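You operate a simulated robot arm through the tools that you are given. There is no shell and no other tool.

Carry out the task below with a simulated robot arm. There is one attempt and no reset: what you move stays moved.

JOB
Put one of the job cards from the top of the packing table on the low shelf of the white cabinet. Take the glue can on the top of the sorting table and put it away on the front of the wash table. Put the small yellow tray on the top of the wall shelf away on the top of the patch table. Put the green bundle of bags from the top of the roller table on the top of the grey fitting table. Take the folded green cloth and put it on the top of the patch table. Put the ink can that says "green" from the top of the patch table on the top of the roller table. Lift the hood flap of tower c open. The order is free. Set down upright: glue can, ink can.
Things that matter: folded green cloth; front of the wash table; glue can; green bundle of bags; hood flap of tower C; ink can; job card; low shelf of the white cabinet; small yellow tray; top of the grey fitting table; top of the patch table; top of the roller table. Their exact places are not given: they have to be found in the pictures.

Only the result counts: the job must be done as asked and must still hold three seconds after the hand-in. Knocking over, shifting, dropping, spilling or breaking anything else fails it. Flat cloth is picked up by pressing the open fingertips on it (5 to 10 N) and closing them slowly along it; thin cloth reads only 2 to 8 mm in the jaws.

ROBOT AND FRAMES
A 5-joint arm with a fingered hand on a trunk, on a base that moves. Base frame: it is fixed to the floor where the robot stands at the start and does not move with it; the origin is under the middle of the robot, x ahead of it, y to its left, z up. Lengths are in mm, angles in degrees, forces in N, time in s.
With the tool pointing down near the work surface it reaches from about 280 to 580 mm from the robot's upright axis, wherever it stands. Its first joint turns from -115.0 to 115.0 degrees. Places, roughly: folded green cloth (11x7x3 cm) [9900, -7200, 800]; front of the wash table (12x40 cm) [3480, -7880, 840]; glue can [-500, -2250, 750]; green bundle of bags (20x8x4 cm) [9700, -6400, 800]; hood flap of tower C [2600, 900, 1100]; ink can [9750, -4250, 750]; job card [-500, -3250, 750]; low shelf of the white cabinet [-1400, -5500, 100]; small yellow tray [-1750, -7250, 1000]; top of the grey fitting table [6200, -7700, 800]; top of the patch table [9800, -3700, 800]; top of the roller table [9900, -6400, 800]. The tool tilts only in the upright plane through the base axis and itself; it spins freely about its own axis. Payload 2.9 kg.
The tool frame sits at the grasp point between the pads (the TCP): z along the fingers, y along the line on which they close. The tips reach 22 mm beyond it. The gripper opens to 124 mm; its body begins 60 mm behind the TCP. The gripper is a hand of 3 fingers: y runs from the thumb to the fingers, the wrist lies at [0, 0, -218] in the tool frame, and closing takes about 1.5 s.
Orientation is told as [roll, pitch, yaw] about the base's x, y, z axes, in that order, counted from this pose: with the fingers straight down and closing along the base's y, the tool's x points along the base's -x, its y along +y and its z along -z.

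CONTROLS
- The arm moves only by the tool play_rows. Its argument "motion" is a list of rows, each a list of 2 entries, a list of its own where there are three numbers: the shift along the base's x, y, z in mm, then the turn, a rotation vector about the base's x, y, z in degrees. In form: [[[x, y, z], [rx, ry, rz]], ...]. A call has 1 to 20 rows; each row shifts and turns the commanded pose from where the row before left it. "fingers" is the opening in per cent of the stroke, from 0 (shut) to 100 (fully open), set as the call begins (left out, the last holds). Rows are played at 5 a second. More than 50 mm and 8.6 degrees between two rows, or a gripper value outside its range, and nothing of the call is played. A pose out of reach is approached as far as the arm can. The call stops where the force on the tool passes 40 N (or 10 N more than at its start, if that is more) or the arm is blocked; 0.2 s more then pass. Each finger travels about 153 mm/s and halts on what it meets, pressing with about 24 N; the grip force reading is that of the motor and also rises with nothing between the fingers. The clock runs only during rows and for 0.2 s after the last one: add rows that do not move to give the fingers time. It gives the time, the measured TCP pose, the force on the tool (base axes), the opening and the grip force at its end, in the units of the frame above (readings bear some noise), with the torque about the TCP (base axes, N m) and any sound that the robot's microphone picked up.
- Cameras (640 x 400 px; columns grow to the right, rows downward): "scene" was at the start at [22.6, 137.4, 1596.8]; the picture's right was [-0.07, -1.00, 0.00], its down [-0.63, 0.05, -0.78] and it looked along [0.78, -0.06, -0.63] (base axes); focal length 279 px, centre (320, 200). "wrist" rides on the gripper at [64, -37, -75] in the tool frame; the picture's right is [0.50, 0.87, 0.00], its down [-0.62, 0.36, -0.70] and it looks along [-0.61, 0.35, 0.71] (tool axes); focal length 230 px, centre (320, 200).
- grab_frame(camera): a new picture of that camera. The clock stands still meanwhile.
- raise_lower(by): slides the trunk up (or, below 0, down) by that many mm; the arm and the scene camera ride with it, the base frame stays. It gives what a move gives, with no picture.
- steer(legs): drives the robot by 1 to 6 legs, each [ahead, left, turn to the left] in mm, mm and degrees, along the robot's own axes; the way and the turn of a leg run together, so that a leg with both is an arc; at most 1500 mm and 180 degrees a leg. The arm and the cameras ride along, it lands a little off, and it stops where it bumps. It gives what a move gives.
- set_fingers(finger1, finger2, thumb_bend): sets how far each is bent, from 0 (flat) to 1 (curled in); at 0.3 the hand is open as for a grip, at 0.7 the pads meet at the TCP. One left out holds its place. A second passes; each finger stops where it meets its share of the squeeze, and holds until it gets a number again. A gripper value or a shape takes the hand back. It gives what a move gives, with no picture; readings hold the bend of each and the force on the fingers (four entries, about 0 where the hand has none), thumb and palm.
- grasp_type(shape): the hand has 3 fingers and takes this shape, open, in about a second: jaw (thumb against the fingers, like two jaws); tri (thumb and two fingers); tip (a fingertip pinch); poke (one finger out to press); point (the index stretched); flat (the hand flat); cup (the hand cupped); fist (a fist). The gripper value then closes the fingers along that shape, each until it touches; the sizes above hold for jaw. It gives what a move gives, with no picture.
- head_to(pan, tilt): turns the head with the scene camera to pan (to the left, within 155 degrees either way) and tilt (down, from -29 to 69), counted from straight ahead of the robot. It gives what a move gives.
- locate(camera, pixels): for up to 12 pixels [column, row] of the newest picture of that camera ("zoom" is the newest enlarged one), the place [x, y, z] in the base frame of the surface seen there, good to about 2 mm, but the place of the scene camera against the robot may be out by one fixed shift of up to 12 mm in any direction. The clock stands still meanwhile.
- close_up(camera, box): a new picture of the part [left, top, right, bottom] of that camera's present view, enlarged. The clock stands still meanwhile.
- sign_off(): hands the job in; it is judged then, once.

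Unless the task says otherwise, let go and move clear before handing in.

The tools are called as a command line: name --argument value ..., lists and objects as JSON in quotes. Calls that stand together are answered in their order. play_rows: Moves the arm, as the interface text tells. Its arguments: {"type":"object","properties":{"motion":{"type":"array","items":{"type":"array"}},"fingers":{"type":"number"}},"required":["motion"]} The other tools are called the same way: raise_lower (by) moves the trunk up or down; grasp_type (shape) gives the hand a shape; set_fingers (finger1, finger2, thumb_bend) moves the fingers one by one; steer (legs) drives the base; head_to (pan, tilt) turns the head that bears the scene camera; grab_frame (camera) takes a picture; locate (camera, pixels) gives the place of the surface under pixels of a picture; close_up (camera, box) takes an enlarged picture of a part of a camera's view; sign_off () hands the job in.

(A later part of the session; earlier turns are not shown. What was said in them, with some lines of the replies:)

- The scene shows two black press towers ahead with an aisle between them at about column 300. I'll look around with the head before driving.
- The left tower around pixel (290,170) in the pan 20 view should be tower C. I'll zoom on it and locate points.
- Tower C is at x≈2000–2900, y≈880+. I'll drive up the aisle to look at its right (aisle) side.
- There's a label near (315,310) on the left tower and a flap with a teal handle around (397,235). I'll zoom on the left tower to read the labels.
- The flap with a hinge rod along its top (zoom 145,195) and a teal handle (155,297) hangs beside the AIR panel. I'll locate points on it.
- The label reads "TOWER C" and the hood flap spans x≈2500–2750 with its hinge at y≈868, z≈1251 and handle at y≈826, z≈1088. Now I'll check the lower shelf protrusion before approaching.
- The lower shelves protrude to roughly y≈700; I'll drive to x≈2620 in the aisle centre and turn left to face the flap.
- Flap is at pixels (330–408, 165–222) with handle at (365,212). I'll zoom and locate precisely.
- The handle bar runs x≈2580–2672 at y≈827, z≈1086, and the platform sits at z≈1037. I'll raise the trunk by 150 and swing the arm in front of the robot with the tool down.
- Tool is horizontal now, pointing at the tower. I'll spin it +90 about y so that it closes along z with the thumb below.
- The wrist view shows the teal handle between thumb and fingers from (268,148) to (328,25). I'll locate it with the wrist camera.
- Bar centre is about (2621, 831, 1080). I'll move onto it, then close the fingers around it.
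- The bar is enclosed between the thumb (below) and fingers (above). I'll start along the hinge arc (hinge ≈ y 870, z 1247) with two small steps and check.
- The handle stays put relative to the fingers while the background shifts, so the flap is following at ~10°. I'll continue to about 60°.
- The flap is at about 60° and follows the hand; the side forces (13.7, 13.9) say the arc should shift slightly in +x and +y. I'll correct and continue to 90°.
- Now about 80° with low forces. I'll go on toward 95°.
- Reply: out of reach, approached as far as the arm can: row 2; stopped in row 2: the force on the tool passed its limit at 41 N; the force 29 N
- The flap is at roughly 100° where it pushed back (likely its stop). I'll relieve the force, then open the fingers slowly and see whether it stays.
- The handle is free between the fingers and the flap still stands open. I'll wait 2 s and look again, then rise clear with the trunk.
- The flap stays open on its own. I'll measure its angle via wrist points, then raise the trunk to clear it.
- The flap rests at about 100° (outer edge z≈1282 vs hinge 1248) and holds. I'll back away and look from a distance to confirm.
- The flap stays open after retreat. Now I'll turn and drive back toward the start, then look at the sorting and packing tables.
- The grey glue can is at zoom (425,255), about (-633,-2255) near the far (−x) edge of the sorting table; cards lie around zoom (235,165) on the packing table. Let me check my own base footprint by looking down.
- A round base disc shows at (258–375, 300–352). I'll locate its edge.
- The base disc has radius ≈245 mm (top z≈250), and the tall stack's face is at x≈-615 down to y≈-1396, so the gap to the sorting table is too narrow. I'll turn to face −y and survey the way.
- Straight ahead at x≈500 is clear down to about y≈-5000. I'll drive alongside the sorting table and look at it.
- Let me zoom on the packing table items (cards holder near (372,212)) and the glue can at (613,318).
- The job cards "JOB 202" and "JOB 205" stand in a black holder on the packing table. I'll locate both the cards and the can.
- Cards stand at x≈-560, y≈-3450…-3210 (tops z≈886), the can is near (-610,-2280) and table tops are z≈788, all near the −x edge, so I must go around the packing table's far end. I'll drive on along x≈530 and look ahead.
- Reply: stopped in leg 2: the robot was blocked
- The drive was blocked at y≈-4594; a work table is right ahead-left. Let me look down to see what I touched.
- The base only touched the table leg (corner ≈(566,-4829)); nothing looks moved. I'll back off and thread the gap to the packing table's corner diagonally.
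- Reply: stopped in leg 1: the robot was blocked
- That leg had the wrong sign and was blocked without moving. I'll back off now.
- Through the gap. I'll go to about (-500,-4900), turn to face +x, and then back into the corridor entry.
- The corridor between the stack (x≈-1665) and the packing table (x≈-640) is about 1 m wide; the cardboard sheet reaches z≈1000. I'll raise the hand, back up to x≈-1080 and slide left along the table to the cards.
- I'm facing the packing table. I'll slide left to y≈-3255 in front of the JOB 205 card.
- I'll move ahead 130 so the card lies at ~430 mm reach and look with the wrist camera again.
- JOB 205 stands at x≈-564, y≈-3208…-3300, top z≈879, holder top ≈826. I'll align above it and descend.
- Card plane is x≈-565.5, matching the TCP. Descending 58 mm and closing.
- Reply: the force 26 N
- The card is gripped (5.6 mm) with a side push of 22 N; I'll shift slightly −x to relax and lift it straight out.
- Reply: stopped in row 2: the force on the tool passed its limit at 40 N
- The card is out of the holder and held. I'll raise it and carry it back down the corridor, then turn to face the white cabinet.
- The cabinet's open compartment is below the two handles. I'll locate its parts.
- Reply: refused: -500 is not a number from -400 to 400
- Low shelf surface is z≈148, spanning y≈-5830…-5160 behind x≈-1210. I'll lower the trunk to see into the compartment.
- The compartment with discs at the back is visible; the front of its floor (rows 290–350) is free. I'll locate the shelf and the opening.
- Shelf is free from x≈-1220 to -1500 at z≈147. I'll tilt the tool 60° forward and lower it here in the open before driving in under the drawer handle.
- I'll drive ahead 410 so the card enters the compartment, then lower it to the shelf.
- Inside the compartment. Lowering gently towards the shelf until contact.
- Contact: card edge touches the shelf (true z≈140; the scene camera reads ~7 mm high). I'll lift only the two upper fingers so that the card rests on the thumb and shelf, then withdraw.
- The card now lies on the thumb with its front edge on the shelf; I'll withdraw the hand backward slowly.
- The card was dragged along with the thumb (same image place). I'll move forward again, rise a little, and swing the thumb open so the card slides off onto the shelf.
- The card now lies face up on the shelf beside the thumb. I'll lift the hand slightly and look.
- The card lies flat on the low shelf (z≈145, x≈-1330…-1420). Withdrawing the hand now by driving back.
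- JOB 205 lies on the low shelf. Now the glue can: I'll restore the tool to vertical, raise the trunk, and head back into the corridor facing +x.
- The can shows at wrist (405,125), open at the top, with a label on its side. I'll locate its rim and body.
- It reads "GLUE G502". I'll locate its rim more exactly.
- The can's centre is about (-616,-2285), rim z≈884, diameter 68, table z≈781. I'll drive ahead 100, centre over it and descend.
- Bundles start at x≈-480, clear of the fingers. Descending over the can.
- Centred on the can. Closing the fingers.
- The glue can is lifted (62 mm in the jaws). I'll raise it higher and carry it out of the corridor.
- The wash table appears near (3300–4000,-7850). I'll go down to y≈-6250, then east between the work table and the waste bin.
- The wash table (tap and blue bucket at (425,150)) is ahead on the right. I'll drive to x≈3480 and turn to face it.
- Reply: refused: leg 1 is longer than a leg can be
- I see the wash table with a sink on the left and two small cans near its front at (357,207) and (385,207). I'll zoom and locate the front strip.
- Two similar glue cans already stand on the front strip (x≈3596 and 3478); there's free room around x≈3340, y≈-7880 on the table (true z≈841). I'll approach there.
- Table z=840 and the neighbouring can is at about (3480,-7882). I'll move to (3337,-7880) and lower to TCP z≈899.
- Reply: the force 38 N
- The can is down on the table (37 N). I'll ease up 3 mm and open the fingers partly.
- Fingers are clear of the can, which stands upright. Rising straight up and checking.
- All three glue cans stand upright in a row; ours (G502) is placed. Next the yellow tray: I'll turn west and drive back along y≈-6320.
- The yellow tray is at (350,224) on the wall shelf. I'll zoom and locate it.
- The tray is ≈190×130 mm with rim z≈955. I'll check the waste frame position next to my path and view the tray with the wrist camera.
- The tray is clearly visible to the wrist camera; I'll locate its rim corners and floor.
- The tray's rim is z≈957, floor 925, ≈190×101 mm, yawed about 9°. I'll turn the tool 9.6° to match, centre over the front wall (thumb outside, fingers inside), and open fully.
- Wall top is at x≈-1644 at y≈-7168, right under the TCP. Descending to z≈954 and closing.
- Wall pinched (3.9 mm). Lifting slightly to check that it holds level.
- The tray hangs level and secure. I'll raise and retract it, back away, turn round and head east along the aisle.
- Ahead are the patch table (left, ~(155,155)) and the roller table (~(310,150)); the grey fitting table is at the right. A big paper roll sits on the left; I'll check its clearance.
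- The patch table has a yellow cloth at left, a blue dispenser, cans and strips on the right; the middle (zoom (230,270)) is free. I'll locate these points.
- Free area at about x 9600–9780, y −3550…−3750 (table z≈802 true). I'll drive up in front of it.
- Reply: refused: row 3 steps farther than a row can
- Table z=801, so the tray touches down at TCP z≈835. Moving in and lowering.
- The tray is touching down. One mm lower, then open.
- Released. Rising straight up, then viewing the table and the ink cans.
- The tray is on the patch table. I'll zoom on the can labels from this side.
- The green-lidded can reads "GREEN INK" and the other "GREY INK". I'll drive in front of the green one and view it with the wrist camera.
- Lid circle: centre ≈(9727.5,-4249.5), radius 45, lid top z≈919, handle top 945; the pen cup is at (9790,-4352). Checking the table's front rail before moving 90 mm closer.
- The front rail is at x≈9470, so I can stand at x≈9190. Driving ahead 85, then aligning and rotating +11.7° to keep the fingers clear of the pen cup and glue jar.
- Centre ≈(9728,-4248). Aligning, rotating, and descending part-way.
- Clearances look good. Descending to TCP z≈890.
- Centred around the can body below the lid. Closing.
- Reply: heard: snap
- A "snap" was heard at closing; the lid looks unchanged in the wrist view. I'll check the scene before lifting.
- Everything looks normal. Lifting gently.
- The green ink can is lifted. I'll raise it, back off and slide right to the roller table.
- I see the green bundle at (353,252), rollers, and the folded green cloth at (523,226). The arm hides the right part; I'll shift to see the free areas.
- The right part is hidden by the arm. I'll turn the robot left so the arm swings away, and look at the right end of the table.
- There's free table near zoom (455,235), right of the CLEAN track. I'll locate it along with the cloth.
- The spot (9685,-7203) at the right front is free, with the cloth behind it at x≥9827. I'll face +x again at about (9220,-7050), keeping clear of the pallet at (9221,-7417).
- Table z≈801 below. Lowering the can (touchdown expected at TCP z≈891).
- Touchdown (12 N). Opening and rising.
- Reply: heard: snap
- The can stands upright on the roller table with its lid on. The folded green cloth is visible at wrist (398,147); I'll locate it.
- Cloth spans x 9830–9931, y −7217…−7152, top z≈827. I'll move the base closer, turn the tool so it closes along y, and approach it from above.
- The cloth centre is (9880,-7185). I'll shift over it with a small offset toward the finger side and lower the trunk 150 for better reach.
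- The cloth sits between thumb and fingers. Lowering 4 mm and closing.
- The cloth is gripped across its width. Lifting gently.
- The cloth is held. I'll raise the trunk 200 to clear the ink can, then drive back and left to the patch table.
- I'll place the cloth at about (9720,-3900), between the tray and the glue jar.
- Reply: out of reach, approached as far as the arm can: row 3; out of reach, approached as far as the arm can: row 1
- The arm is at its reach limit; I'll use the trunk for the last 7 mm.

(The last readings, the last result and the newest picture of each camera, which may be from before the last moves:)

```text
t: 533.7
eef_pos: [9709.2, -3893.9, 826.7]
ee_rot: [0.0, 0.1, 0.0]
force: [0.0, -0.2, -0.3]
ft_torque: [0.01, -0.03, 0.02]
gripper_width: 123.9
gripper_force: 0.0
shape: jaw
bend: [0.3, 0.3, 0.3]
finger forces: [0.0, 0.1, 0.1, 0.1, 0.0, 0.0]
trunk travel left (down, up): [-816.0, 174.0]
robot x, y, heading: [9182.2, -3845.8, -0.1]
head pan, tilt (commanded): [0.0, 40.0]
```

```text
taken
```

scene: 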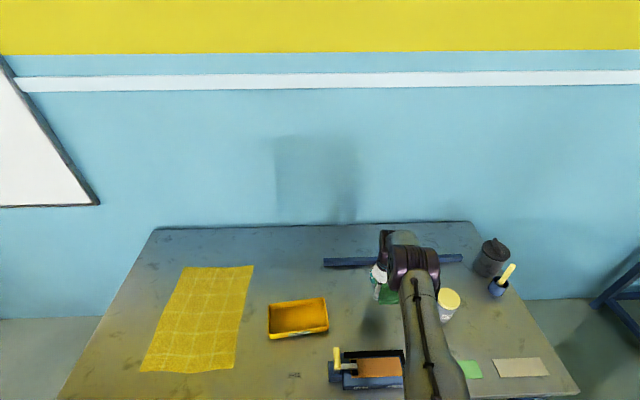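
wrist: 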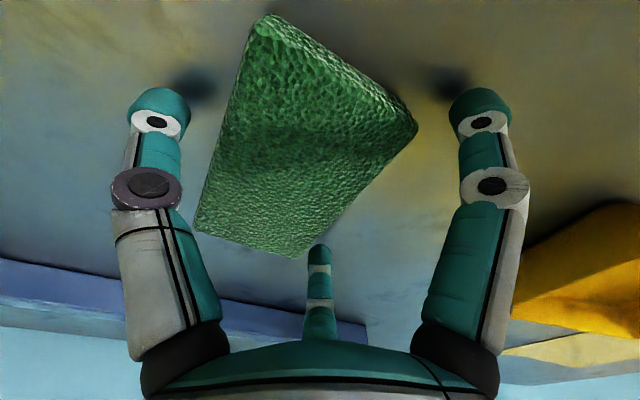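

The cloth is released on the patch table. Rising with the trunk, then backing off to check.

raise_lower --by 150

play_rows --motion '[[[-20, 0, 40], [0, 0, 0]], [[-20, 0, 40], [0, 0, 0]], [[-20, 0, 30], [0, 0, 0]], [[-20, 0, 0], [0, 0, 0]]]'

steer --legs '[[-350, 0, 0]]'

grab_frame --camera "scene"

close_up --camera "scene" --box '[160, 150, 540, 340]'

```text
t: 535.5
eef_pos: [9709.4, -3894.5, 976.6]
ee_rot: [0.1, 0.1, -0.1]
force: [-0.1, 0.1, 0.3]
ft_torque: [-0.01, -0.03, -0.01]
gripper_width: 123.5
gripper_force: 0.1
shape: jaw
bend: [0.3, 0.3, 0.3]
finger forces: [0.0, 0.1, 0.0, 0.0, 0.1, 0.0]
trunk travel left (down, up): [-966.0, 24.0]
robot x, y, heading: [9182.9, -3845.0, 0.2]
head pan, tilt (commanded): [0.0, 40.0]
```

```text
t: 536.5
eef_pos: [9630.5, -3891.9, 1085.3]
ee_rot: [-0.1, 0.0, 0.0]
force: [0.2, -0.3, -0.6]
ft_torque: [0.0, -0.02, 0.01]
gripper_width: 124.0
gripper_force: 0.0
shape: jaw
bend: [0.3, 0.3, 0.3]
finger forces: [0.0, 0.0, 0.0, 0.0, 0.0, 0.0]
trunk travel left (down, up): [-966.0, 24.0]
robot x, y, heading: [9183.3, -3848.8, 0.1]
head pan, tilt (commanded): [0.0, 40.0]
```

```text
t: 538.8
eef_pos: [9274.1, -3892.7, 1085.2]
ee_rot: [-0.1, 0.1, 0.3]
force: [-0.2, -0.9, 0.1]
ft_torque: [0.02, -0.02, -0.02]
gripper_width: 123.8
gripper_force: 0.1
shape: jaw
bend: [0.3, 0.3, 0.3]
finger forces: [0.0, 0.1, 0.0, 0.1, 0.1, 0.0]
trunk travel left (down, up): [-966.0, 24.0]
robot x, y, heading: [8824.7, -3844.4, 0.4]
head pan, tilt (commanded): [0.0, 40.0]
```

```text
taken
```

scene: 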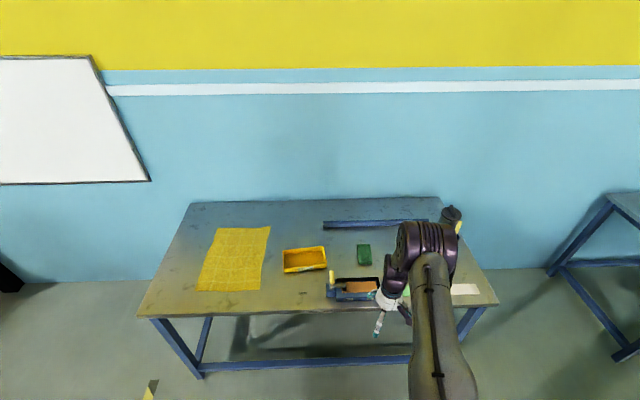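

```text
1.68 times, centred on (350, 245) of scene
```

zoom: 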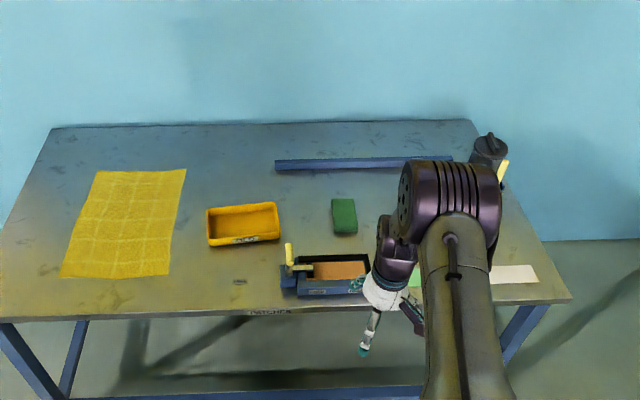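

Cloth and tray are both on the patch table. Now the green bundle of bags: back to the roller table.

raise_lower --by -100

steer --legs '[[0, -1400, 0], [0, -1180, 0]]'

head_to --pan 5 --tilt 40

grab_frame --camera "scene"

grab_frame --camera "wrist"

```text
t: 540.1
eef_pos: [9273.4, -3891.8, 985.5]
ee_rot: [0.0, 0.0, 0.2]
force: [-0.1, -0.1, -0.6]
ft_torque: [0.0, 0.03, -0.04]
gripper_width: 124.1
gripper_force: 0.1
shape: jaw
bend: [0.3, 0.3, 0.3]
finger forces: [0.0, 0.1, 0.0, 0.0, 0.0, 0.1]
trunk travel left (down, up): [-866.0, 124.0]
robot x, y, heading: [8827.6, -3843.2, 0.2]
head pan, tilt (commanded): [0.0, 40.0]
```

```text
t: 552.7
eef_pos: [9379.4, -6461.2, 985.7]
ee_rot: [-0.1, 0.0, 2.7]
force: [0.3, 0.0, 0.6]
ft_torque: [-0.04, 0.02, -0.02]
gripper_width: 123.7
gripper_force: 0.1
shape: jaw
bend: [0.3, 0.3, 0.3]
finger forces: [0.0, 0.0, 0.0, 0.0, 0.1, 0.1]
trunk travel left (down, up): [-866.0, 124.0]
robot x, y, heading: [8925.0, -6432.2, 2.7]
head pan, tilt (commanded): [0.0, 40.0]
```

```text
t: 553.4
eef_pos: [9378.7, -6459.8, 984.5]
ee_rot: [0.0, 0.2, 2.7]
force: [-0.1, 0.3, -0.2]
ft_torque: [-0.01, -0.01, 0.0]
gripper_width: 123.6
gripper_force: 0.0
shape: jaw
bend: [0.3, 0.3, 0.3]
finger forces: [0.0, 0.1, 0.0, 0.1, 0.0, 0.0]
trunk travel left (down, up): [-866.0, 124.0]
robot x, y, heading: [8927.8, -6434.8, 3.1]
head pan, tilt (commanded): [5.0, 40.0]
```

```text
taken
```

scene: 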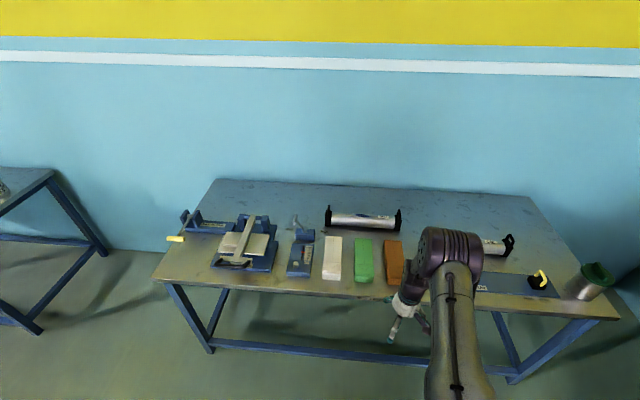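

```text
taken
```

wrist: 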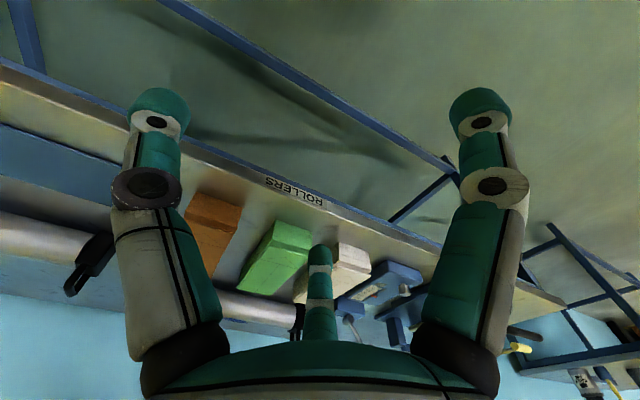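

close_up --camera "scene" --box '[280, 200, 440, 310]'

locate --camera "zoom" --pixels '[[303, 160], [358, 160], [306, 315], [370, 318], [335, 240], [245, 150], [250, 300], [420, 170], [432, 315], [275, 250], [400, 250], [335, 325]]'

```text
3.64 times, centred on (360, 255) of scene
```

zoom: 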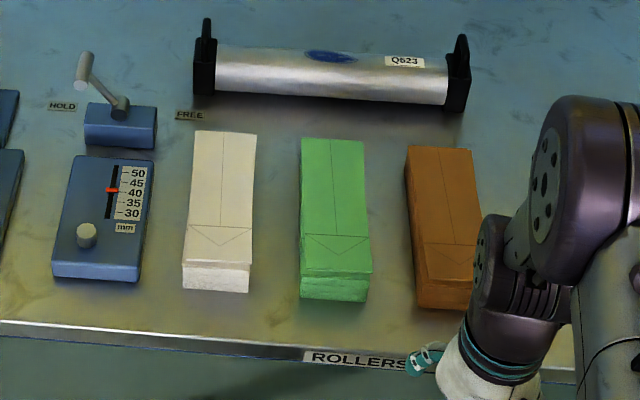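

```text
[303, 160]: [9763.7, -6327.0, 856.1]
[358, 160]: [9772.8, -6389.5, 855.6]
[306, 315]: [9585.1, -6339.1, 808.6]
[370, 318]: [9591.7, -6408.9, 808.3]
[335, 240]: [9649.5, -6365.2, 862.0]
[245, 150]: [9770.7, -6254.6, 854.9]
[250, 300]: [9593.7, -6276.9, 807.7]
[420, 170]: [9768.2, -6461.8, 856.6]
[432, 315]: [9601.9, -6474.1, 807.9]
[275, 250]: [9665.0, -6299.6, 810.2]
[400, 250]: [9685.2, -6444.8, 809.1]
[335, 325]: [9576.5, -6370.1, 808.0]
```

Green bundle spans x≈9605–9800, y≈−6322…−6400, with ~55 mm gaps to its neighbours. I'll drive closer and refine with the wrist camera.

steer --legs '[[295, 85, -3]]'

grab_frame --camera "wrist"

```text
t: 555.5
eef_pos: [9671.1, -6395.6, 984.4]
ee_rot: [0.0, 0.1, -0.6]
force: [0.5, 0.1, -0.1]
ft_torque: [0.01, 0.0, -0.04]
gripper_width: 123.8
gripper_force: 0.1
shape: jaw
bend: [0.3, 0.3, 0.3]
finger forces: [0.0, 0.0, 0.0, 0.1, 0.1, 0.1]
trunk travel left (down, up): [-866.0, 124.0]
robot x, y, heading: [9220.9, -6342.6, -0.1]
head pan, tilt (commanded): [5.0, 40.0]
```

```text
taken
```

wrist: 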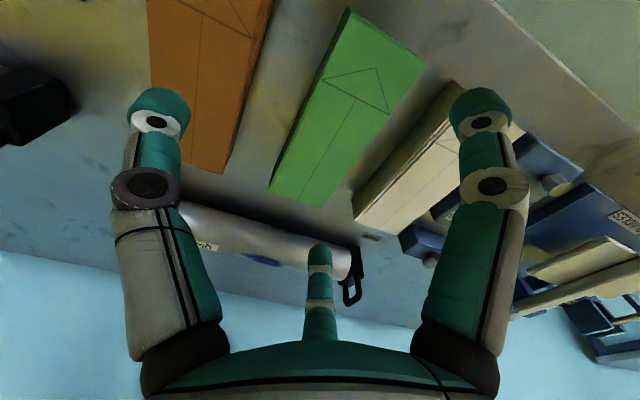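

locate --camera "wrist" --pixels '[[348, 12], [422, 62], [320, 205], [272, 187], [345, 110], [310, 100], [380, 130], [235, 150], [355, 210], [400, 150], [225, 170], [300, 240]]'

```text
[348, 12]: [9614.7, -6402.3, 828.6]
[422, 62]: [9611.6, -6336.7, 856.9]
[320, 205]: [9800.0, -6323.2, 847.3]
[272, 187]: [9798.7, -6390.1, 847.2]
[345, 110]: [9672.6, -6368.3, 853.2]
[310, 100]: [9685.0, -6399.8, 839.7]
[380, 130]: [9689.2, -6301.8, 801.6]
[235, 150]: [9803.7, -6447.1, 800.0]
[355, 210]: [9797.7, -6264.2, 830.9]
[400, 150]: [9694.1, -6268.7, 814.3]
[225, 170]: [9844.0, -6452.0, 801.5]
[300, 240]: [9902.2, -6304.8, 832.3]
```

Bundle centre (9706,-6363), width ≈67, yaw ≈4°, top z≈850. I'll turn 4.5°, position the TCP at (9705,-6345) and descend.

play_rows --motion '[[[17, 25, 0], [0, 0, 2.3]], [[17, 25.6, 0], [0, 0, 2.2]], [[0, 0, -40], [0, 0, 0]], [[0, 0, -30], [0, 0, 0]], [[0, 0, 0], [0, 0, 0]]]'

grab_frame --camera "wrist"

```text
t: 556.7
eef_pos: [9703.4, -6344.1, 914.0]
ee_rot: [0.0, 0.1, 3.9]
force: [0.0, -0.2, -0.2]
ft_torque: [-0.04, 0.0, 0.01]
gripper_width: 123.9
gripper_force: 0.0
shape: jaw
bend: [0.3, 0.3, 0.3]
finger forces: [0.1, 0.0, 0.0, 0.1, 0.0, 0.0]
trunk travel left (down, up): [-866.0, 124.0]
robot x, y, heading: [9222.1, -6346.8, -0.5]
head pan, tilt (commanded): [5.0, 40.0]
```

```text
taken
```

wrist: 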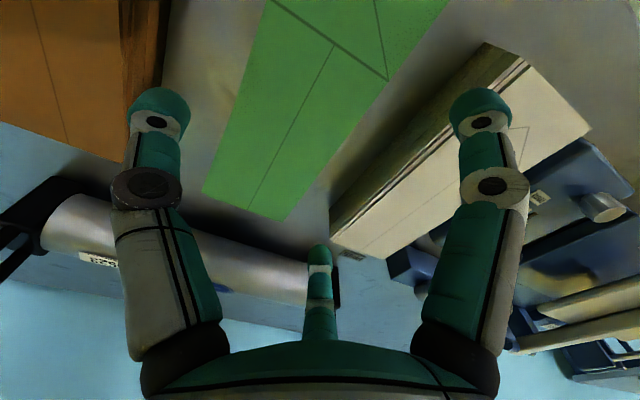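

play_rows --motion '[[[1, 0, -30], [0, 0, 0]], [[0, 0, -20], [0, 0, 0]], [[0, 0, 0], [0, 0, 0]]]'

grab_frame --camera "wrist"

```text
t: 557.5
eef_pos: [9705.9, -6344.3, 864.1]
ee_rot: [0.0, 0.1, 3.9]
force: [0.1, 0.2, -0.5]
ft_torque: [-0.03, 0.02, 0.0]
gripper_width: 124.0
gripper_force: 0.1
shape: jaw
bend: [0.3, 0.3, 0.3]
finger forces: [0.0, 0.1, 0.0, 0.0, 0.1, 0.0]
trunk travel left (down, up): [-866.0, 124.0]
robot x, y, heading: [9223.0, -6341.2, -0.2]
head pan, tilt (commanded): [5.0, 40.0]
```

```text
taken
```

wrist: 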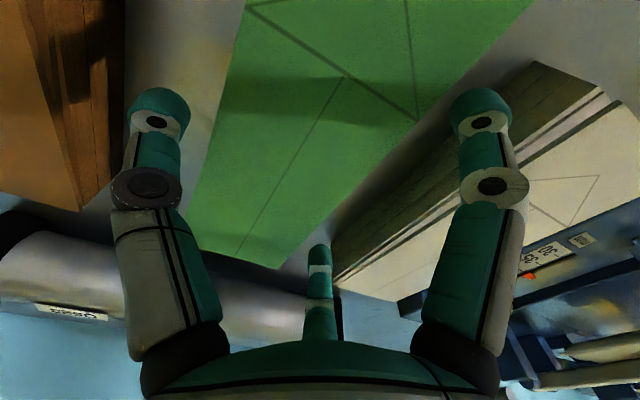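

Fingertips are entering both gaps with no contact. Continuing down to z≈828.

play_rows --motion '[[[0, 0, -15], [0, 0, 0]], [[0, 0, -12], [0, 0, 0]], [[0, 0, -8], [0, 0, 0]], [[0, 0, 0], [0, 0, 0]]]'

play_rows --motion '[[[0, 0, 0], [0, 0, 0]], [[0, 0, 0], [0, 0, 0]], [[0, 0, 0], [0, 0, 0]], [[0, 0, 0], [0, 0, 0]], [[0, 0, 0], [0, 0, 0]], [[0, 0, 0], [0, 0, 0]], [[0, 0, 0], [0, 0, 0]], [[0, 0, 0], [0, 0, 0]]]' --fingers 10

grab_frame --camera "wrist"

```text
t: 558.5
eef_pos: [9706.1, -6346.1, 830.5]
ee_rot: [0.0, 0.1, 3.9]
force: [-0.7, 0.2, 1.1]
ft_torque: [-0.02, -0.01, 0.0]
gripper_width: 123.9
gripper_force: 0.1
shape: jaw
bend: [0.3, 0.3, 0.3]
finger forces: [0.0, 0.1, 0.1, 0.1, 0.0, 0.1]
trunk travel left (down, up): [-866.0, 124.0]
robot x, y, heading: [9224.8, -6344.1, -0.5]
head pan, tilt (commanded): [5.0, 40.0]
```

```text
t: 560.3
eef_pos: [9706.8, -6346.5, 828.8]
ee_rot: [0.0, 0.1, 3.9]
force: [0.8, 0.5, 0.7]
ft_torque: [0.15, 0.0, 0.0]
gripper_width: 84.2
gripper_force: 24.3
shape: jaw
bend: [0.33, 0.33, 0.55]
finger forces: [19.2, 20.4, 0.0, 0.0, 38.8, 0.1]
trunk travel left (down, up): [-866.0, 124.0]
robot x, y, heading: [9219.5, -6344.2, -0.2]
head pan, tilt (commanded): [5.0, 40.0]
```

```text
taken
```

wrist: 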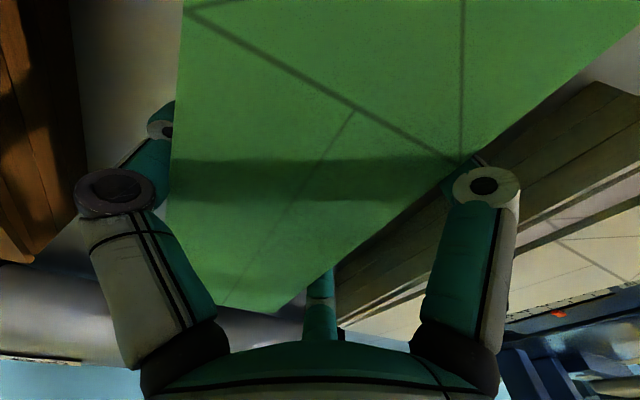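

Bundle gripped (84 mm, ~39 N on the thumb). Lifting.

play_rows --motion '[[[0, 0, 5], [0, 0, 0]], [[0, 0, 10], [0, 0, 0]], [[0, 0, 20], [0, 0, 0]], [[0, 0, 30], [0, 0, 0]]]'

grab_frame --camera "wrist"

grab_frame --camera "scene"

```text
t: 561.3
eef_pos: [9706.4, -6345.7, 895.8]
ee_rot: [0.0, 0.1, 3.9]
force: [0.1, -0.2, -2.4]
ft_torque: [0.05, 0.02, 0.02]
gripper_width: 84.0
gripper_force: 24.1
shape: jaw
bend: [0.34, 0.34, 0.55]
finger forces: [18.6, 20.2, 0.0, 0.0, 38.7, 0.0]
trunk travel left (down, up): [-866.0, 124.0]
robot x, y, heading: [9224.5, -6341.9, -0.5]
head pan, tilt (commanded): [5.0, 40.0]
```

```text
taken
```

wrist: 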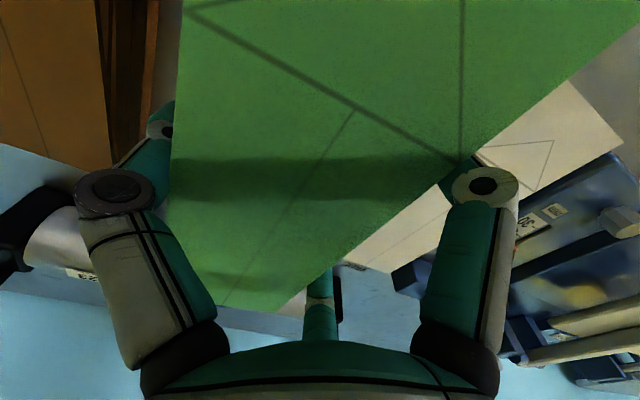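

```text
taken
```

scene: 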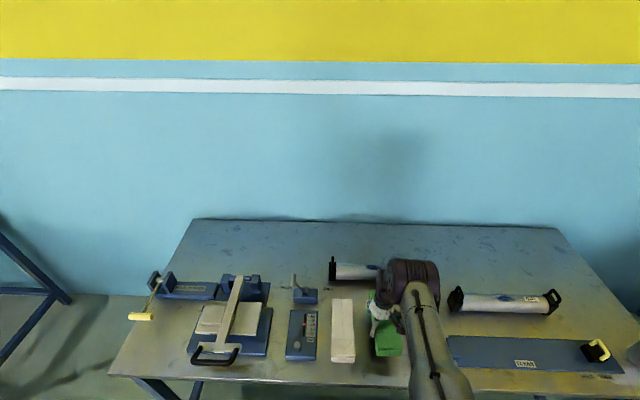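

The bundle is lifted (≈2.4 N). I'll raise it, back away, turn to face −y and go to the grey fitting table.

play_rows --motion '[[[-10, 0, 40], [0, 0, 0]], [[-10, 0, 40], [0, 0, 0]], [[-20, 0, 40], [0, 0, 0]], [[-20, 0, 30], [0, 0, 0]]]'

steer --legs '[[-400, 0, 0], [0, 0, -89.5], [0, -1300, 0], [0, -1280, 0]]'

head_to --pan 0 --tilt 35

grab_frame --camera "scene"

grab_frame --camera "wrist"

```text
t: 562.3
eef_pos: [9645.4, -6345.8, 1044.8]
ee_rot: [0.0, 0.1, 3.9]
force: [0.4, 0.6, -2.4]
ft_torque: [0.07, 0.02, 0.05]
gripper_width: 83.3
gripper_force: 24.5
shape: jaw
bend: [0.34, 0.34, 0.55]
finger forces: [18.7, 20.2, 0.1, 0.0, 38.8, 0.0]
trunk travel left (down, up): [-866.0, 124.0]
robot x, y, heading: [9226.5, -6340.3, -0.3]
head pan, tilt (commanded): [5.0, 40.0]
```

```text
t: 580.7
eef_pos: [6266.6, -6796.2, 1043.5]
ee_rot: [0.0, 0.1, -84.2]
force: [-0.1, -0.4, -2.8]
ft_torque: [-0.03, -0.04, 0.0]
gripper_width: 82.1
gripper_force: 24.2
shape: jaw
bend: [0.35, 0.35, 0.56]
finger forces: [19.0, 20.5, 0.0, 0.1, 39.4, 0.0]
trunk travel left (down, up): [-866.0, 124.0]
robot x, y, heading: [6254.4, -6373.0, -88.5]
head pan, tilt (commanded): [5.0, 40.0]
```

```text
t: 581.4
eef_pos: [6265.9, -6796.2, 1043.1]
ee_rot: [-0.1, 0.1, -84.3]
force: [0.7, 0.1, -2.7]
ft_torque: [0.04, -0.08, 0.02]
gripper_width: 82.5
gripper_force: 24.3
shape: jaw
bend: [0.35, 0.35, 0.56]
finger forces: [19.0, 20.5, 0.1, 0.1, 39.4, 0.1]
trunk travel left (down, up): [-866.0, 124.0]
robot x, y, heading: [6255.4, -6375.9, -88.4]
head pan, tilt (commanded): [0.0, 35.0]
```

```text
taken
```

scene: 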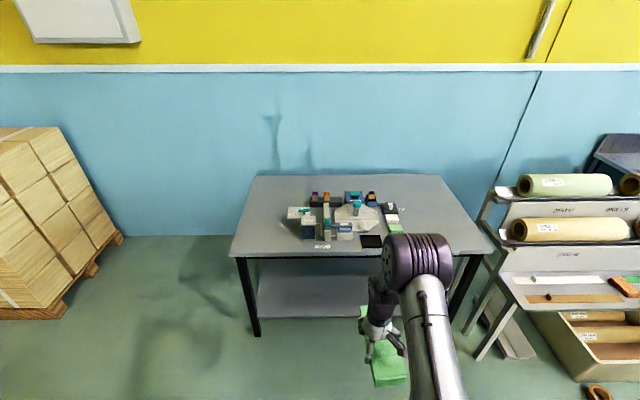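

```text
taken
```

wrist: 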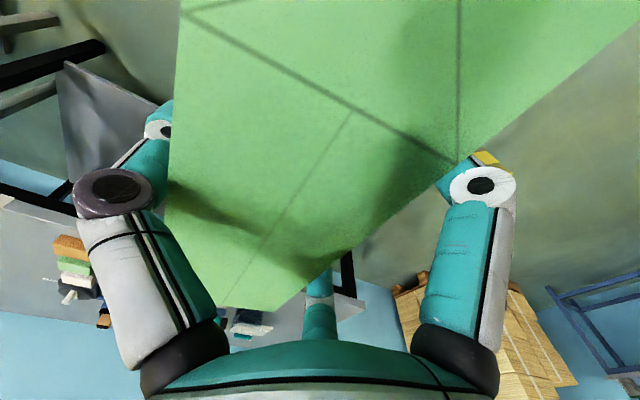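

The fitting table has parts in its middle; both its left and right sides look free. I'll locate the left free area.

close_up --camera "scene" --box '[220, 160, 500, 330]'

locate --camera "scene" --pixels '[[265, 215], [265, 240], [240, 252], [260, 180], [290, 215], [300, 235], [325, 250], [380, 245], [440, 200], [470, 240], [450, 235], [255, 320]]'

```text
2.29 times, centred on (360, 245) of scene
```

zoom: 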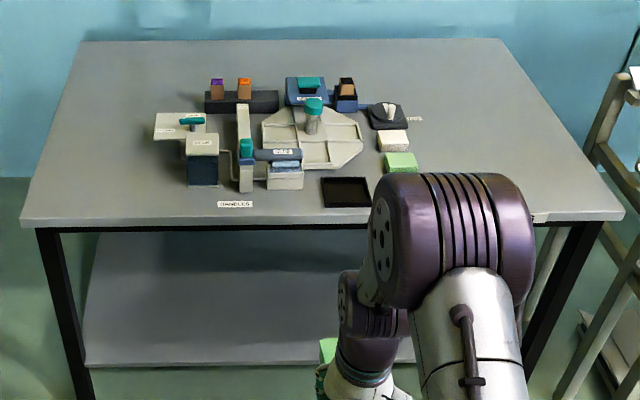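

```text
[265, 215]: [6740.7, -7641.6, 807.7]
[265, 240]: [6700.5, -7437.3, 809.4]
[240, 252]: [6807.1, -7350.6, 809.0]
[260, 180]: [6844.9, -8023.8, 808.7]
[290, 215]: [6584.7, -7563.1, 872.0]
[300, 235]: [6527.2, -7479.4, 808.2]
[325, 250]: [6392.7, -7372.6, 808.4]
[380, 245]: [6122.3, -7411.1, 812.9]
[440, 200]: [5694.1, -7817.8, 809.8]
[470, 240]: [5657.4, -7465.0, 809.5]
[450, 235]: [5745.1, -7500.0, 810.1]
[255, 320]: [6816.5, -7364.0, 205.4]
```

The left side (x≈6620–6830, y −7350…−8000) is free. I'll drive there.

steer --legs '[[300, 470, -1], [375, 0, 0]]'

head_to --pan 0 --tilt 50

grab_frame --camera "scene"

grab_frame --camera "wrist"

```text
t: 586.5
eef_pos: [6725.5, -7468.4, 1042.9]
ee_rot: [0.0, 0.2, -85.3]
force: [0.7, 0.2, -1.8]
ft_torque: [0.03, -0.03, 0.02]
gripper_width: 82.4
gripper_force: 24.4
shape: jaw
bend: [0.35, 0.35, 0.56]
finger forces: [19.0, 20.5, 0.1, 0.1, 39.4, 0.0]
trunk travel left (down, up): [-866.0, 124.0]
robot x, y, heading: [6721.0, -7048.5, -89.3]
head pan, tilt (commanded): [0.0, 35.0]
```

```text
t: 587.3
eef_pos: [6724.6, -7469.7, 1043.1]
ee_rot: [0.1, 0.0, -85.1]
force: [0.1, 0.7, -3.1]
ft_torque: [0.01, -0.02, -0.02]
gripper_width: 82.5
gripper_force: 24.1
shape: jaw
bend: [0.35, 0.35, 0.56]
finger forces: [19.1, 20.6, 0.0, 0.0, 39.4, 0.0]
trunk travel left (down, up): [-866.0, 124.0]
robot x, y, heading: [6721.6, -7044.0, -89.3]
head pan, tilt (commanded): [0.0, 50.0]
```

```text
taken
```

scene: 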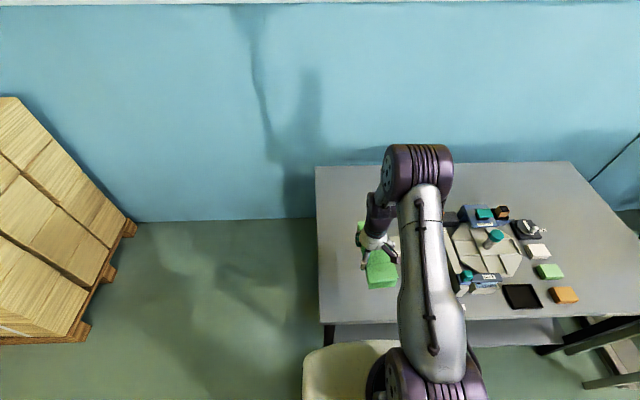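

```text
taken
```

wrist: 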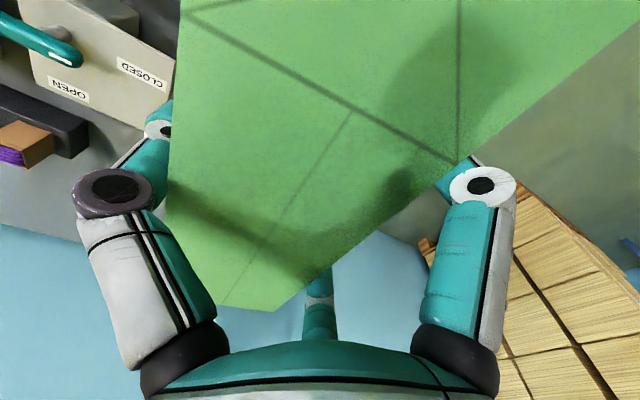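

locate --camera "wrist" --pixels '[[150, 80], [80, 55], [170, 60], [60, 20], [80, 150], [150, 30], [420, 230], [530, 130]]'

locate --camera "scene" --pixels '[[340, 250], [330, 310], [340, 200], [345, 290], [440, 250], [325, 200]]'

```text
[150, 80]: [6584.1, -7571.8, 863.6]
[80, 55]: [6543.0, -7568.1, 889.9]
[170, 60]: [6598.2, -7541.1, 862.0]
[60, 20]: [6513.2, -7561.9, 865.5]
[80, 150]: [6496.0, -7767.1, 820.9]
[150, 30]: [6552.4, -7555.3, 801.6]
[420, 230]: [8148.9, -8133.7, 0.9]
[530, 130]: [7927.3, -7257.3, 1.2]
```

```text
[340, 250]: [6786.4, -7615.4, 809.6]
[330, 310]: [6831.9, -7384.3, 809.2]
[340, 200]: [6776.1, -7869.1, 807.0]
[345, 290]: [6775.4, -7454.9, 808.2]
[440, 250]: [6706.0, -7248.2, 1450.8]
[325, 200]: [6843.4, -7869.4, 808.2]
```

Free strip is x≈6605–6850. I'll move to TCP (6743,-7545), lower the trunk by 150, then finish with the arm.

play_rows --motion '[[[9, -38, 0], [0, 0, 0]], [[9, -37, 0], [0, 0, 0]]]'

raise_lower --by -150

play_rows --motion '[[[0, 0, -30], [0, 0, 0]], [[0, 0, -20], [0, 0, 0]], [[0, 0, -6], [0, 0, 0]]]'

grab_frame --camera "scene"

```text
t: 587.9
eef_pos: [6741.0, -7545.0, 1042.5]
ee_rot: [0.0, 0.2, -85.1]
force: [0.0, -0.6, -2.6]
ft_torque: [0.02, -0.06, 0.01]
gripper_width: 82.6
gripper_force: 23.8
shape: jaw
bend: [0.35, 0.35, 0.56]
finger forces: [19.2, 20.6, 0.0, 0.0, 39.5, 0.0]
trunk travel left (down, up): [-866.0, 124.0]
robot x, y, heading: [6715.8, -7046.5, -89.4]
head pan, tilt (commanded): [0.0, 50.0]
```

```text
t: 589.6
eef_pos: [6741.5, -7545.1, 891.7]
ee_rot: [0.1, 0.1, -85.0]
force: [-0.5, 0.4, -1.9]
ft_torque: [0.01, -0.06, 0.01]
gripper_width: 82.2
gripper_force: 23.7
shape: jaw
bend: [0.35, 0.35, 0.56]
finger forces: [19.1, 20.5, 0.0, 0.1, 39.5, 0.0]
trunk travel left (down, up): [-716.0, 274.0]
robot x, y, heading: [6716.5, -7050.3, -89.2]
head pan, tilt (commanded): [0.0, 50.0]
```

```text
t: 590.4
eef_pos: [6741.2, -7544.0, 836.8]
ee_rot: [0.0, 0.0, -85.1]
force: [-0.9, 0.3, -3.4]
ft_torque: [0.02, -0.06, 0.03]
gripper_width: 82.4
gripper_force: 23.9
shape: jaw
bend: [0.35, 0.35, 0.56]
finger forces: [19.1, 20.6, 0.0, 0.0, 39.4, 0.0]
trunk travel left (down, up): [-716.0, 274.0]
robot x, y, heading: [6715.8, -7045.7, -89.3]
head pan, tilt (commanded): [0.0, 50.0]
```

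```text
taken
```

scene: 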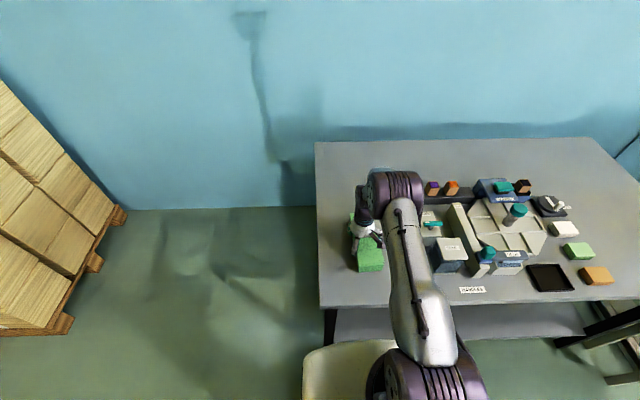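

play_rows --motion '[[[0, 0, -3], [0, 0, 0]], [[0, 0, -2], [0, 0, 0]]]'

play_rows --motion '[[[0, 0, -2], [0, 0, 0]]]'

play_rows --motion '[[[0, 0, -2], [0, 0, 0]]]'

```text
t: 591.0
eef_pos: [6741.2, -7543.9, 831.8]
ee_rot: [0.0, 0.1, -85.2]
force: [-0.3, -0.2, -2.5]
ft_torque: [0.0, -0.05, 0.0]
gripper_width: 82.2
gripper_force: 24.1
shape: jaw
bend: [0.35, 0.35, 0.56]
finger forces: [19.0, 20.7, 0.2, 0.0, 39.5, 0.1]
trunk travel left (down, up): [-716.0, 274.0]
robot x, y, heading: [6719.1, -7045.9, -89.2]
head pan, tilt (commanded): [0.0, 50.0]
```

```text
t: 591.4
eef_pos: [6742.1, -7543.9, 831.2]
ee_rot: [-0.1, 0.0, -85.0]
force: [0.2, 0.1, -0.3]
ft_torque: [0.03, -0.08, 0.03]
gripper_width: 82.3
gripper_force: 24.1
shape: jaw
bend: [0.35, 0.35, 0.56]
finger forces: [18.8, 20.6, 0.0, 0.1, 39.7, 0.1]
trunk travel left (down, up): [-716.0, 274.0]
robot x, y, heading: [6717.7, -7045.2, -89.3]
head pan, tilt (commanded): [0.0, 50.0]
```

```text
t: 591.8
eef_pos: [6740.3, -7543.7, 828.3]
ee_rot: [0.0, 0.1, -85.1]
force: [-0.3, -0.7, 9.8]
ft_torque: [0.04, -0.19, 0.02]
gripper_width: 81.7
gripper_force: 24.0
shape: jaw
bend: [0.35, 0.35, 0.56]
finger forces: [19.1, 20.5, 0.1, 0.0, 40.9, 0.0]
trunk travel left (down, up): [-716.0, 274.0]
robot x, y, heading: [6720.0, -7047.3, -89.4]
head pan, tilt (commanded): [0.0, 50.0]
```

Touchdown. Opening the fingers and rising.

play_rows --motion '[[[0, 0, 0], [0, 0, 0]], [[0, 0, 0], [0, 0, 0]], [[0, 0, 0], [0, 0, 0]], [[0, 0, 0], [0, 0, 0]], [[0, 0, 0], [0, 0, 0]], [[0, 0, 0], [0, 0, 0]]]' --fingers 100

grab_frame --camera "wrist"

raise_lower --by 200

steer --legs '[[-450, 0, 0]]'

grab_frame --camera "scene"

close_up --camera "scene" --box '[290, 100, 620, 300]'

```text
t: 593.2
eef_pos: [6742.0, -7544.9, 828.3]
ee_rot: [0.0, 0.1, -85.2]
force: [0.7, -0.2, 0.7]
ft_torque: [0.01, 0.03, 0.01]
gripper_width: 123.9
gripper_force: 0.0
shape: jaw
bend: [0.3, 0.3, 0.3]
finger forces: [0.0, 0.0, 0.0, 0.0, 0.1, 0.1]
trunk travel left (down, up): [-716.0, 274.0]
robot x, y, heading: [6720.5, -7046.9, -89.2]
head pan, tilt (commanded): [0.0, 50.0]
```

```text
taken
```

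wrist: 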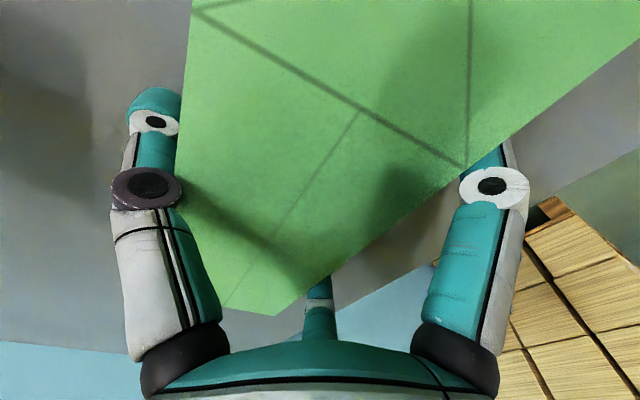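

```text
t: 595.4
eef_pos: [6742.1, -7544.2, 1026.8]
ee_rot: [0.0, 0.1, -85.1]
force: [-0.3, 0.0, 0.0]
ft_torque: [0.01, -0.01, -0.01]
gripper_width: 124.1
gripper_force: 0.2
shape: jaw
bend: [0.3, 0.3, 0.3]
finger forces: [0.1, 0.0, 0.0, 0.1, 0.0, 0.0]
trunk travel left (down, up): [-916.0, 74.0]
robot x, y, heading: [6717.7, -7047.1, -89.2]
head pan, tilt (commanded): [0.0, 50.0]
```

```text
t: 598.1
eef_pos: [6737.1, -7091.5, 1027.3]
ee_rot: [-0.1, 0.1, -85.1]
force: [0.0, -0.9, 0.0]
ft_torque: [0.01, -0.01, 0.01]
gripper_width: 123.8
gripper_force: 0.1
shape: jaw
bend: [0.3, 0.3, 0.3]
finger forces: [0.0, 0.1, 0.0, 0.0, 0.0, 0.1]
trunk travel left (down, up): [-916.0, 74.0]
robot x, y, heading: [6709.8, -6593.7, -89.6]
head pan, tilt (commanded): [0.0, 50.0]
```

```text
taken
```

scene: 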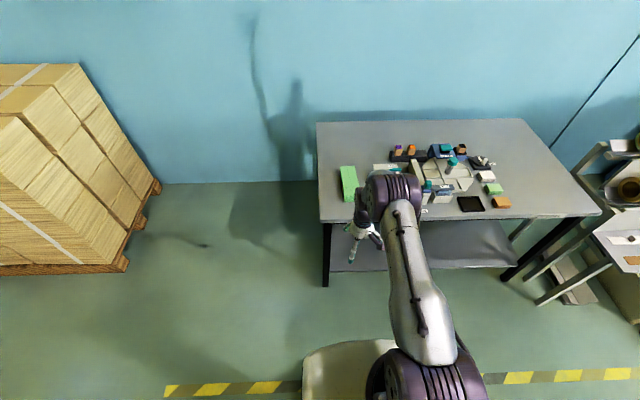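

```text
1.94 times, centred on (455, 200) of scene
```

zoom: 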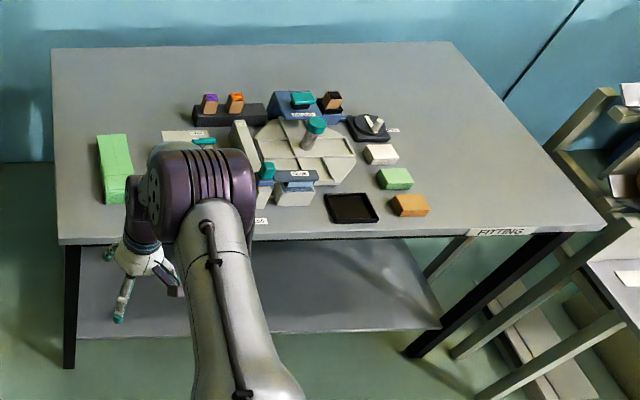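

All six placements are done (green bundle on the "FITTING" table). I'll go and verify that the hood flap of tower C is still open, via the east side.

steer --legs '[[0, 1300, 0], [-900, 550, 0], [-1300, 0, 0], [-300, 0, 90]]'

head_to --pan 100 --tilt 15

grab_frame --camera "scene"

head_to --pan 150 --tilt 15

grab_frame --camera "scene"

```text
t: 619.7
eef_pos: [8873.0, -4173.6, 1027.4]
ee_rot: [0.0, 0.1, 3.4]
force: [0.5, 0.3, 0.3]
ft_torque: [-0.03, 0.02, -0.04]
gripper_width: 124.1
gripper_force: 0.0
shape: jaw
bend: [0.3, 0.3, 0.3]
finger forces: [0.1, 0.0, 0.0, 0.0, 0.1, 0.1]
trunk travel left (down, up): [-916.0, 74.0]
robot x, y, heading: [8372.0, -4183.4, -0.9]
head pan, tilt (commanded): [0.0, 50.0]
cut short: leg 4
```

```text
t: 621.4
eef_pos: [8873.9, -4173.1, 1028.7]
ee_rot: [-0.1, 0.1, 3.4]
force: [-0.1, -0.5, 0.0]
ft_torque: [-0.01, 0.0, 0.0]
gripper_width: 124.0
gripper_force: 0.1
shape: jaw
bend: [0.3, 0.3, 0.3]
finger forces: [0.0, 0.0, 0.0, 0.0, 0.0, 0.0]
trunk travel left (down, up): [-916.0, 74.0]
robot x, y, heading: [8378.5, -4180.4, -1.0]
head pan, tilt (commanded): [100.0, 15.0]
```

```text
taken
```

scene: 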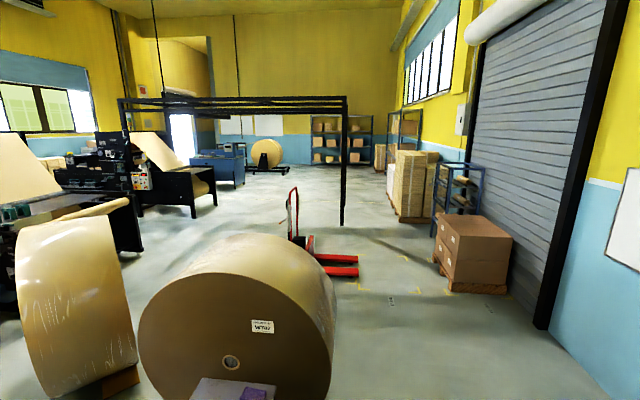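

```text
t: 622.6
eef_pos: [8873.2, -4173.2, 1028.2]
ee_rot: [0.0, 0.2, 3.4]
force: [-0.3, -0.3, 0.4]
ft_torque: [0.01, 0.02, 0.02]
gripper_width: 124.1
gripper_force: 0.0
shape: jaw
bend: [0.3, 0.3, 0.3]
finger forces: [0.0, 0.0, 0.1, 0.0, 0.0, 0.0]
trunk travel left (down, up): [-916.0, 74.0]
robot x, y, heading: [8374.2, -4182.3, -1.0]
head pan, tilt (commanded): [150.0, 15.0]
```

```text
taken
```

scene: 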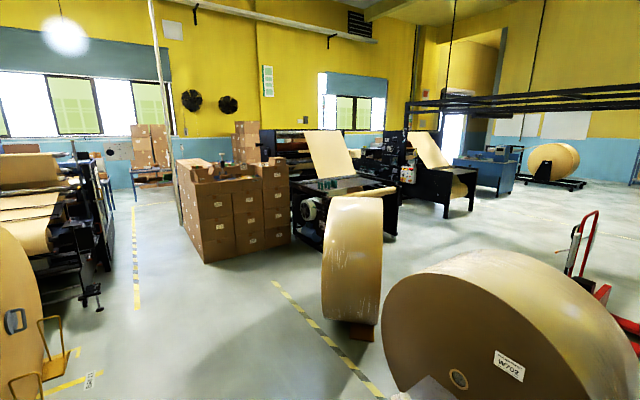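

head_to --pan 140 --tilt 8

close_up --camera "scene" --box '[220, 100, 420, 230]'

locate --camera "zoom" --pixels '[[320, 200], [350, 180], [380, 200], [300, 180], [450, 200]]'

```text
t: 623.3
eef_pos: [8873.6, -4172.7, 1026.8]
ee_rot: [0.1, 0.1, 3.4]
force: [-0.2, -0.2, 0.2]
ft_torque: [0.0, 0.0, 0.02]
gripper_width: 123.9
gripper_force: 0.0
shape: jaw
bend: [0.3, 0.3, 0.3]
finger forces: [0.0, 0.1, 0.0, 0.0, 0.1, 0.0]
trunk travel left (down, up): [-916.0, 74.0]
robot x, y, heading: [8372.4, -4181.2, -1.2]
head pan, tilt (commanded): [140.0, 8.0]
```

```text
3.08 times, centred on (320, 165) of scene
```

zoom: 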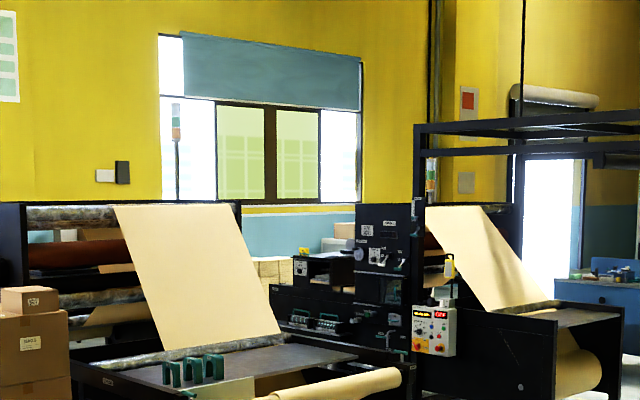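

```text
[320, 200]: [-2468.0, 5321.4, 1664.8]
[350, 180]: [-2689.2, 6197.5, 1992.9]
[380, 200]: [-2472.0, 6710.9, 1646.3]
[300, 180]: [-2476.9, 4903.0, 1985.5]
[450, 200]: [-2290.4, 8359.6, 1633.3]
```

Tower C's aisle side is visible at zoom (330,265). Zooming tighter on the hood flap.

close_up --camera "scene" --box '[300, 170, 360, 210]'

locate --camera "zoom" --pixels '[[130, 140], [150, 150], [180, 130], [220, 150], [260, 150]]'

```text
10.00 times, centred on (330, 190) of scene
```

zoom: 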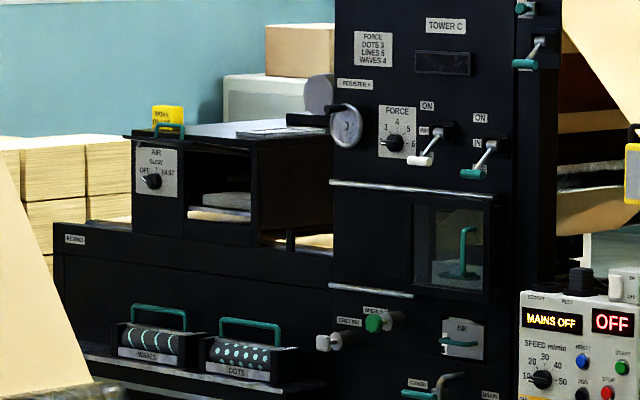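

```text
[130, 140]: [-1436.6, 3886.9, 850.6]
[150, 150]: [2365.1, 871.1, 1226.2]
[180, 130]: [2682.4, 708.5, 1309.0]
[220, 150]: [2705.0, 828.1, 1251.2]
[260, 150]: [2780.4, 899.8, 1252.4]
```

The flap of tower C is still open: the hood opening shows at zoom (220,195) and the handle stands out at about (2682,708,1309). All parts of the job are in place and the hand is clear, so I'll hand in.

sign_off

```text
The job is handed in.
```

I've handed the job in with all seven parts done. I don't know yet whether it passed.

- **Hood flap of tower C:** it stands open at about 100°. It was still open when I zoomed in on it just before handing in, roughly nine minutes after I let go.
- **Job card:** JOB 205 lies flat, face up, on the low shelf of the white cabinet.
- **Glue can (G502):** it stands upright on the front of the wash table, in line with the two glue cans already there.
- **Small yellow tray:** it is on the top of the patch table.
- **Folded green cloth:** it is also on the patch table, next to the tray.
- **Ink can:** I read the labels to tell "GREEN INK" from "GREY INK". The green one stands upright on the roller table with its lid on.
- **Green bundle of bags:** it is on the grey fitting table, at the left end.

Two things could count against the result:
- **Table leg:** the base bumped a work-table leg at about (566, -4829), and a wrongly signed move pressed on it once more. Nothing looked moved afterwards.
- **Snap sound:** I heard a snap when gripping the ink can and again when releasing it. The second seemed to be a finger springing back off the lid, and the can looked undamaged.
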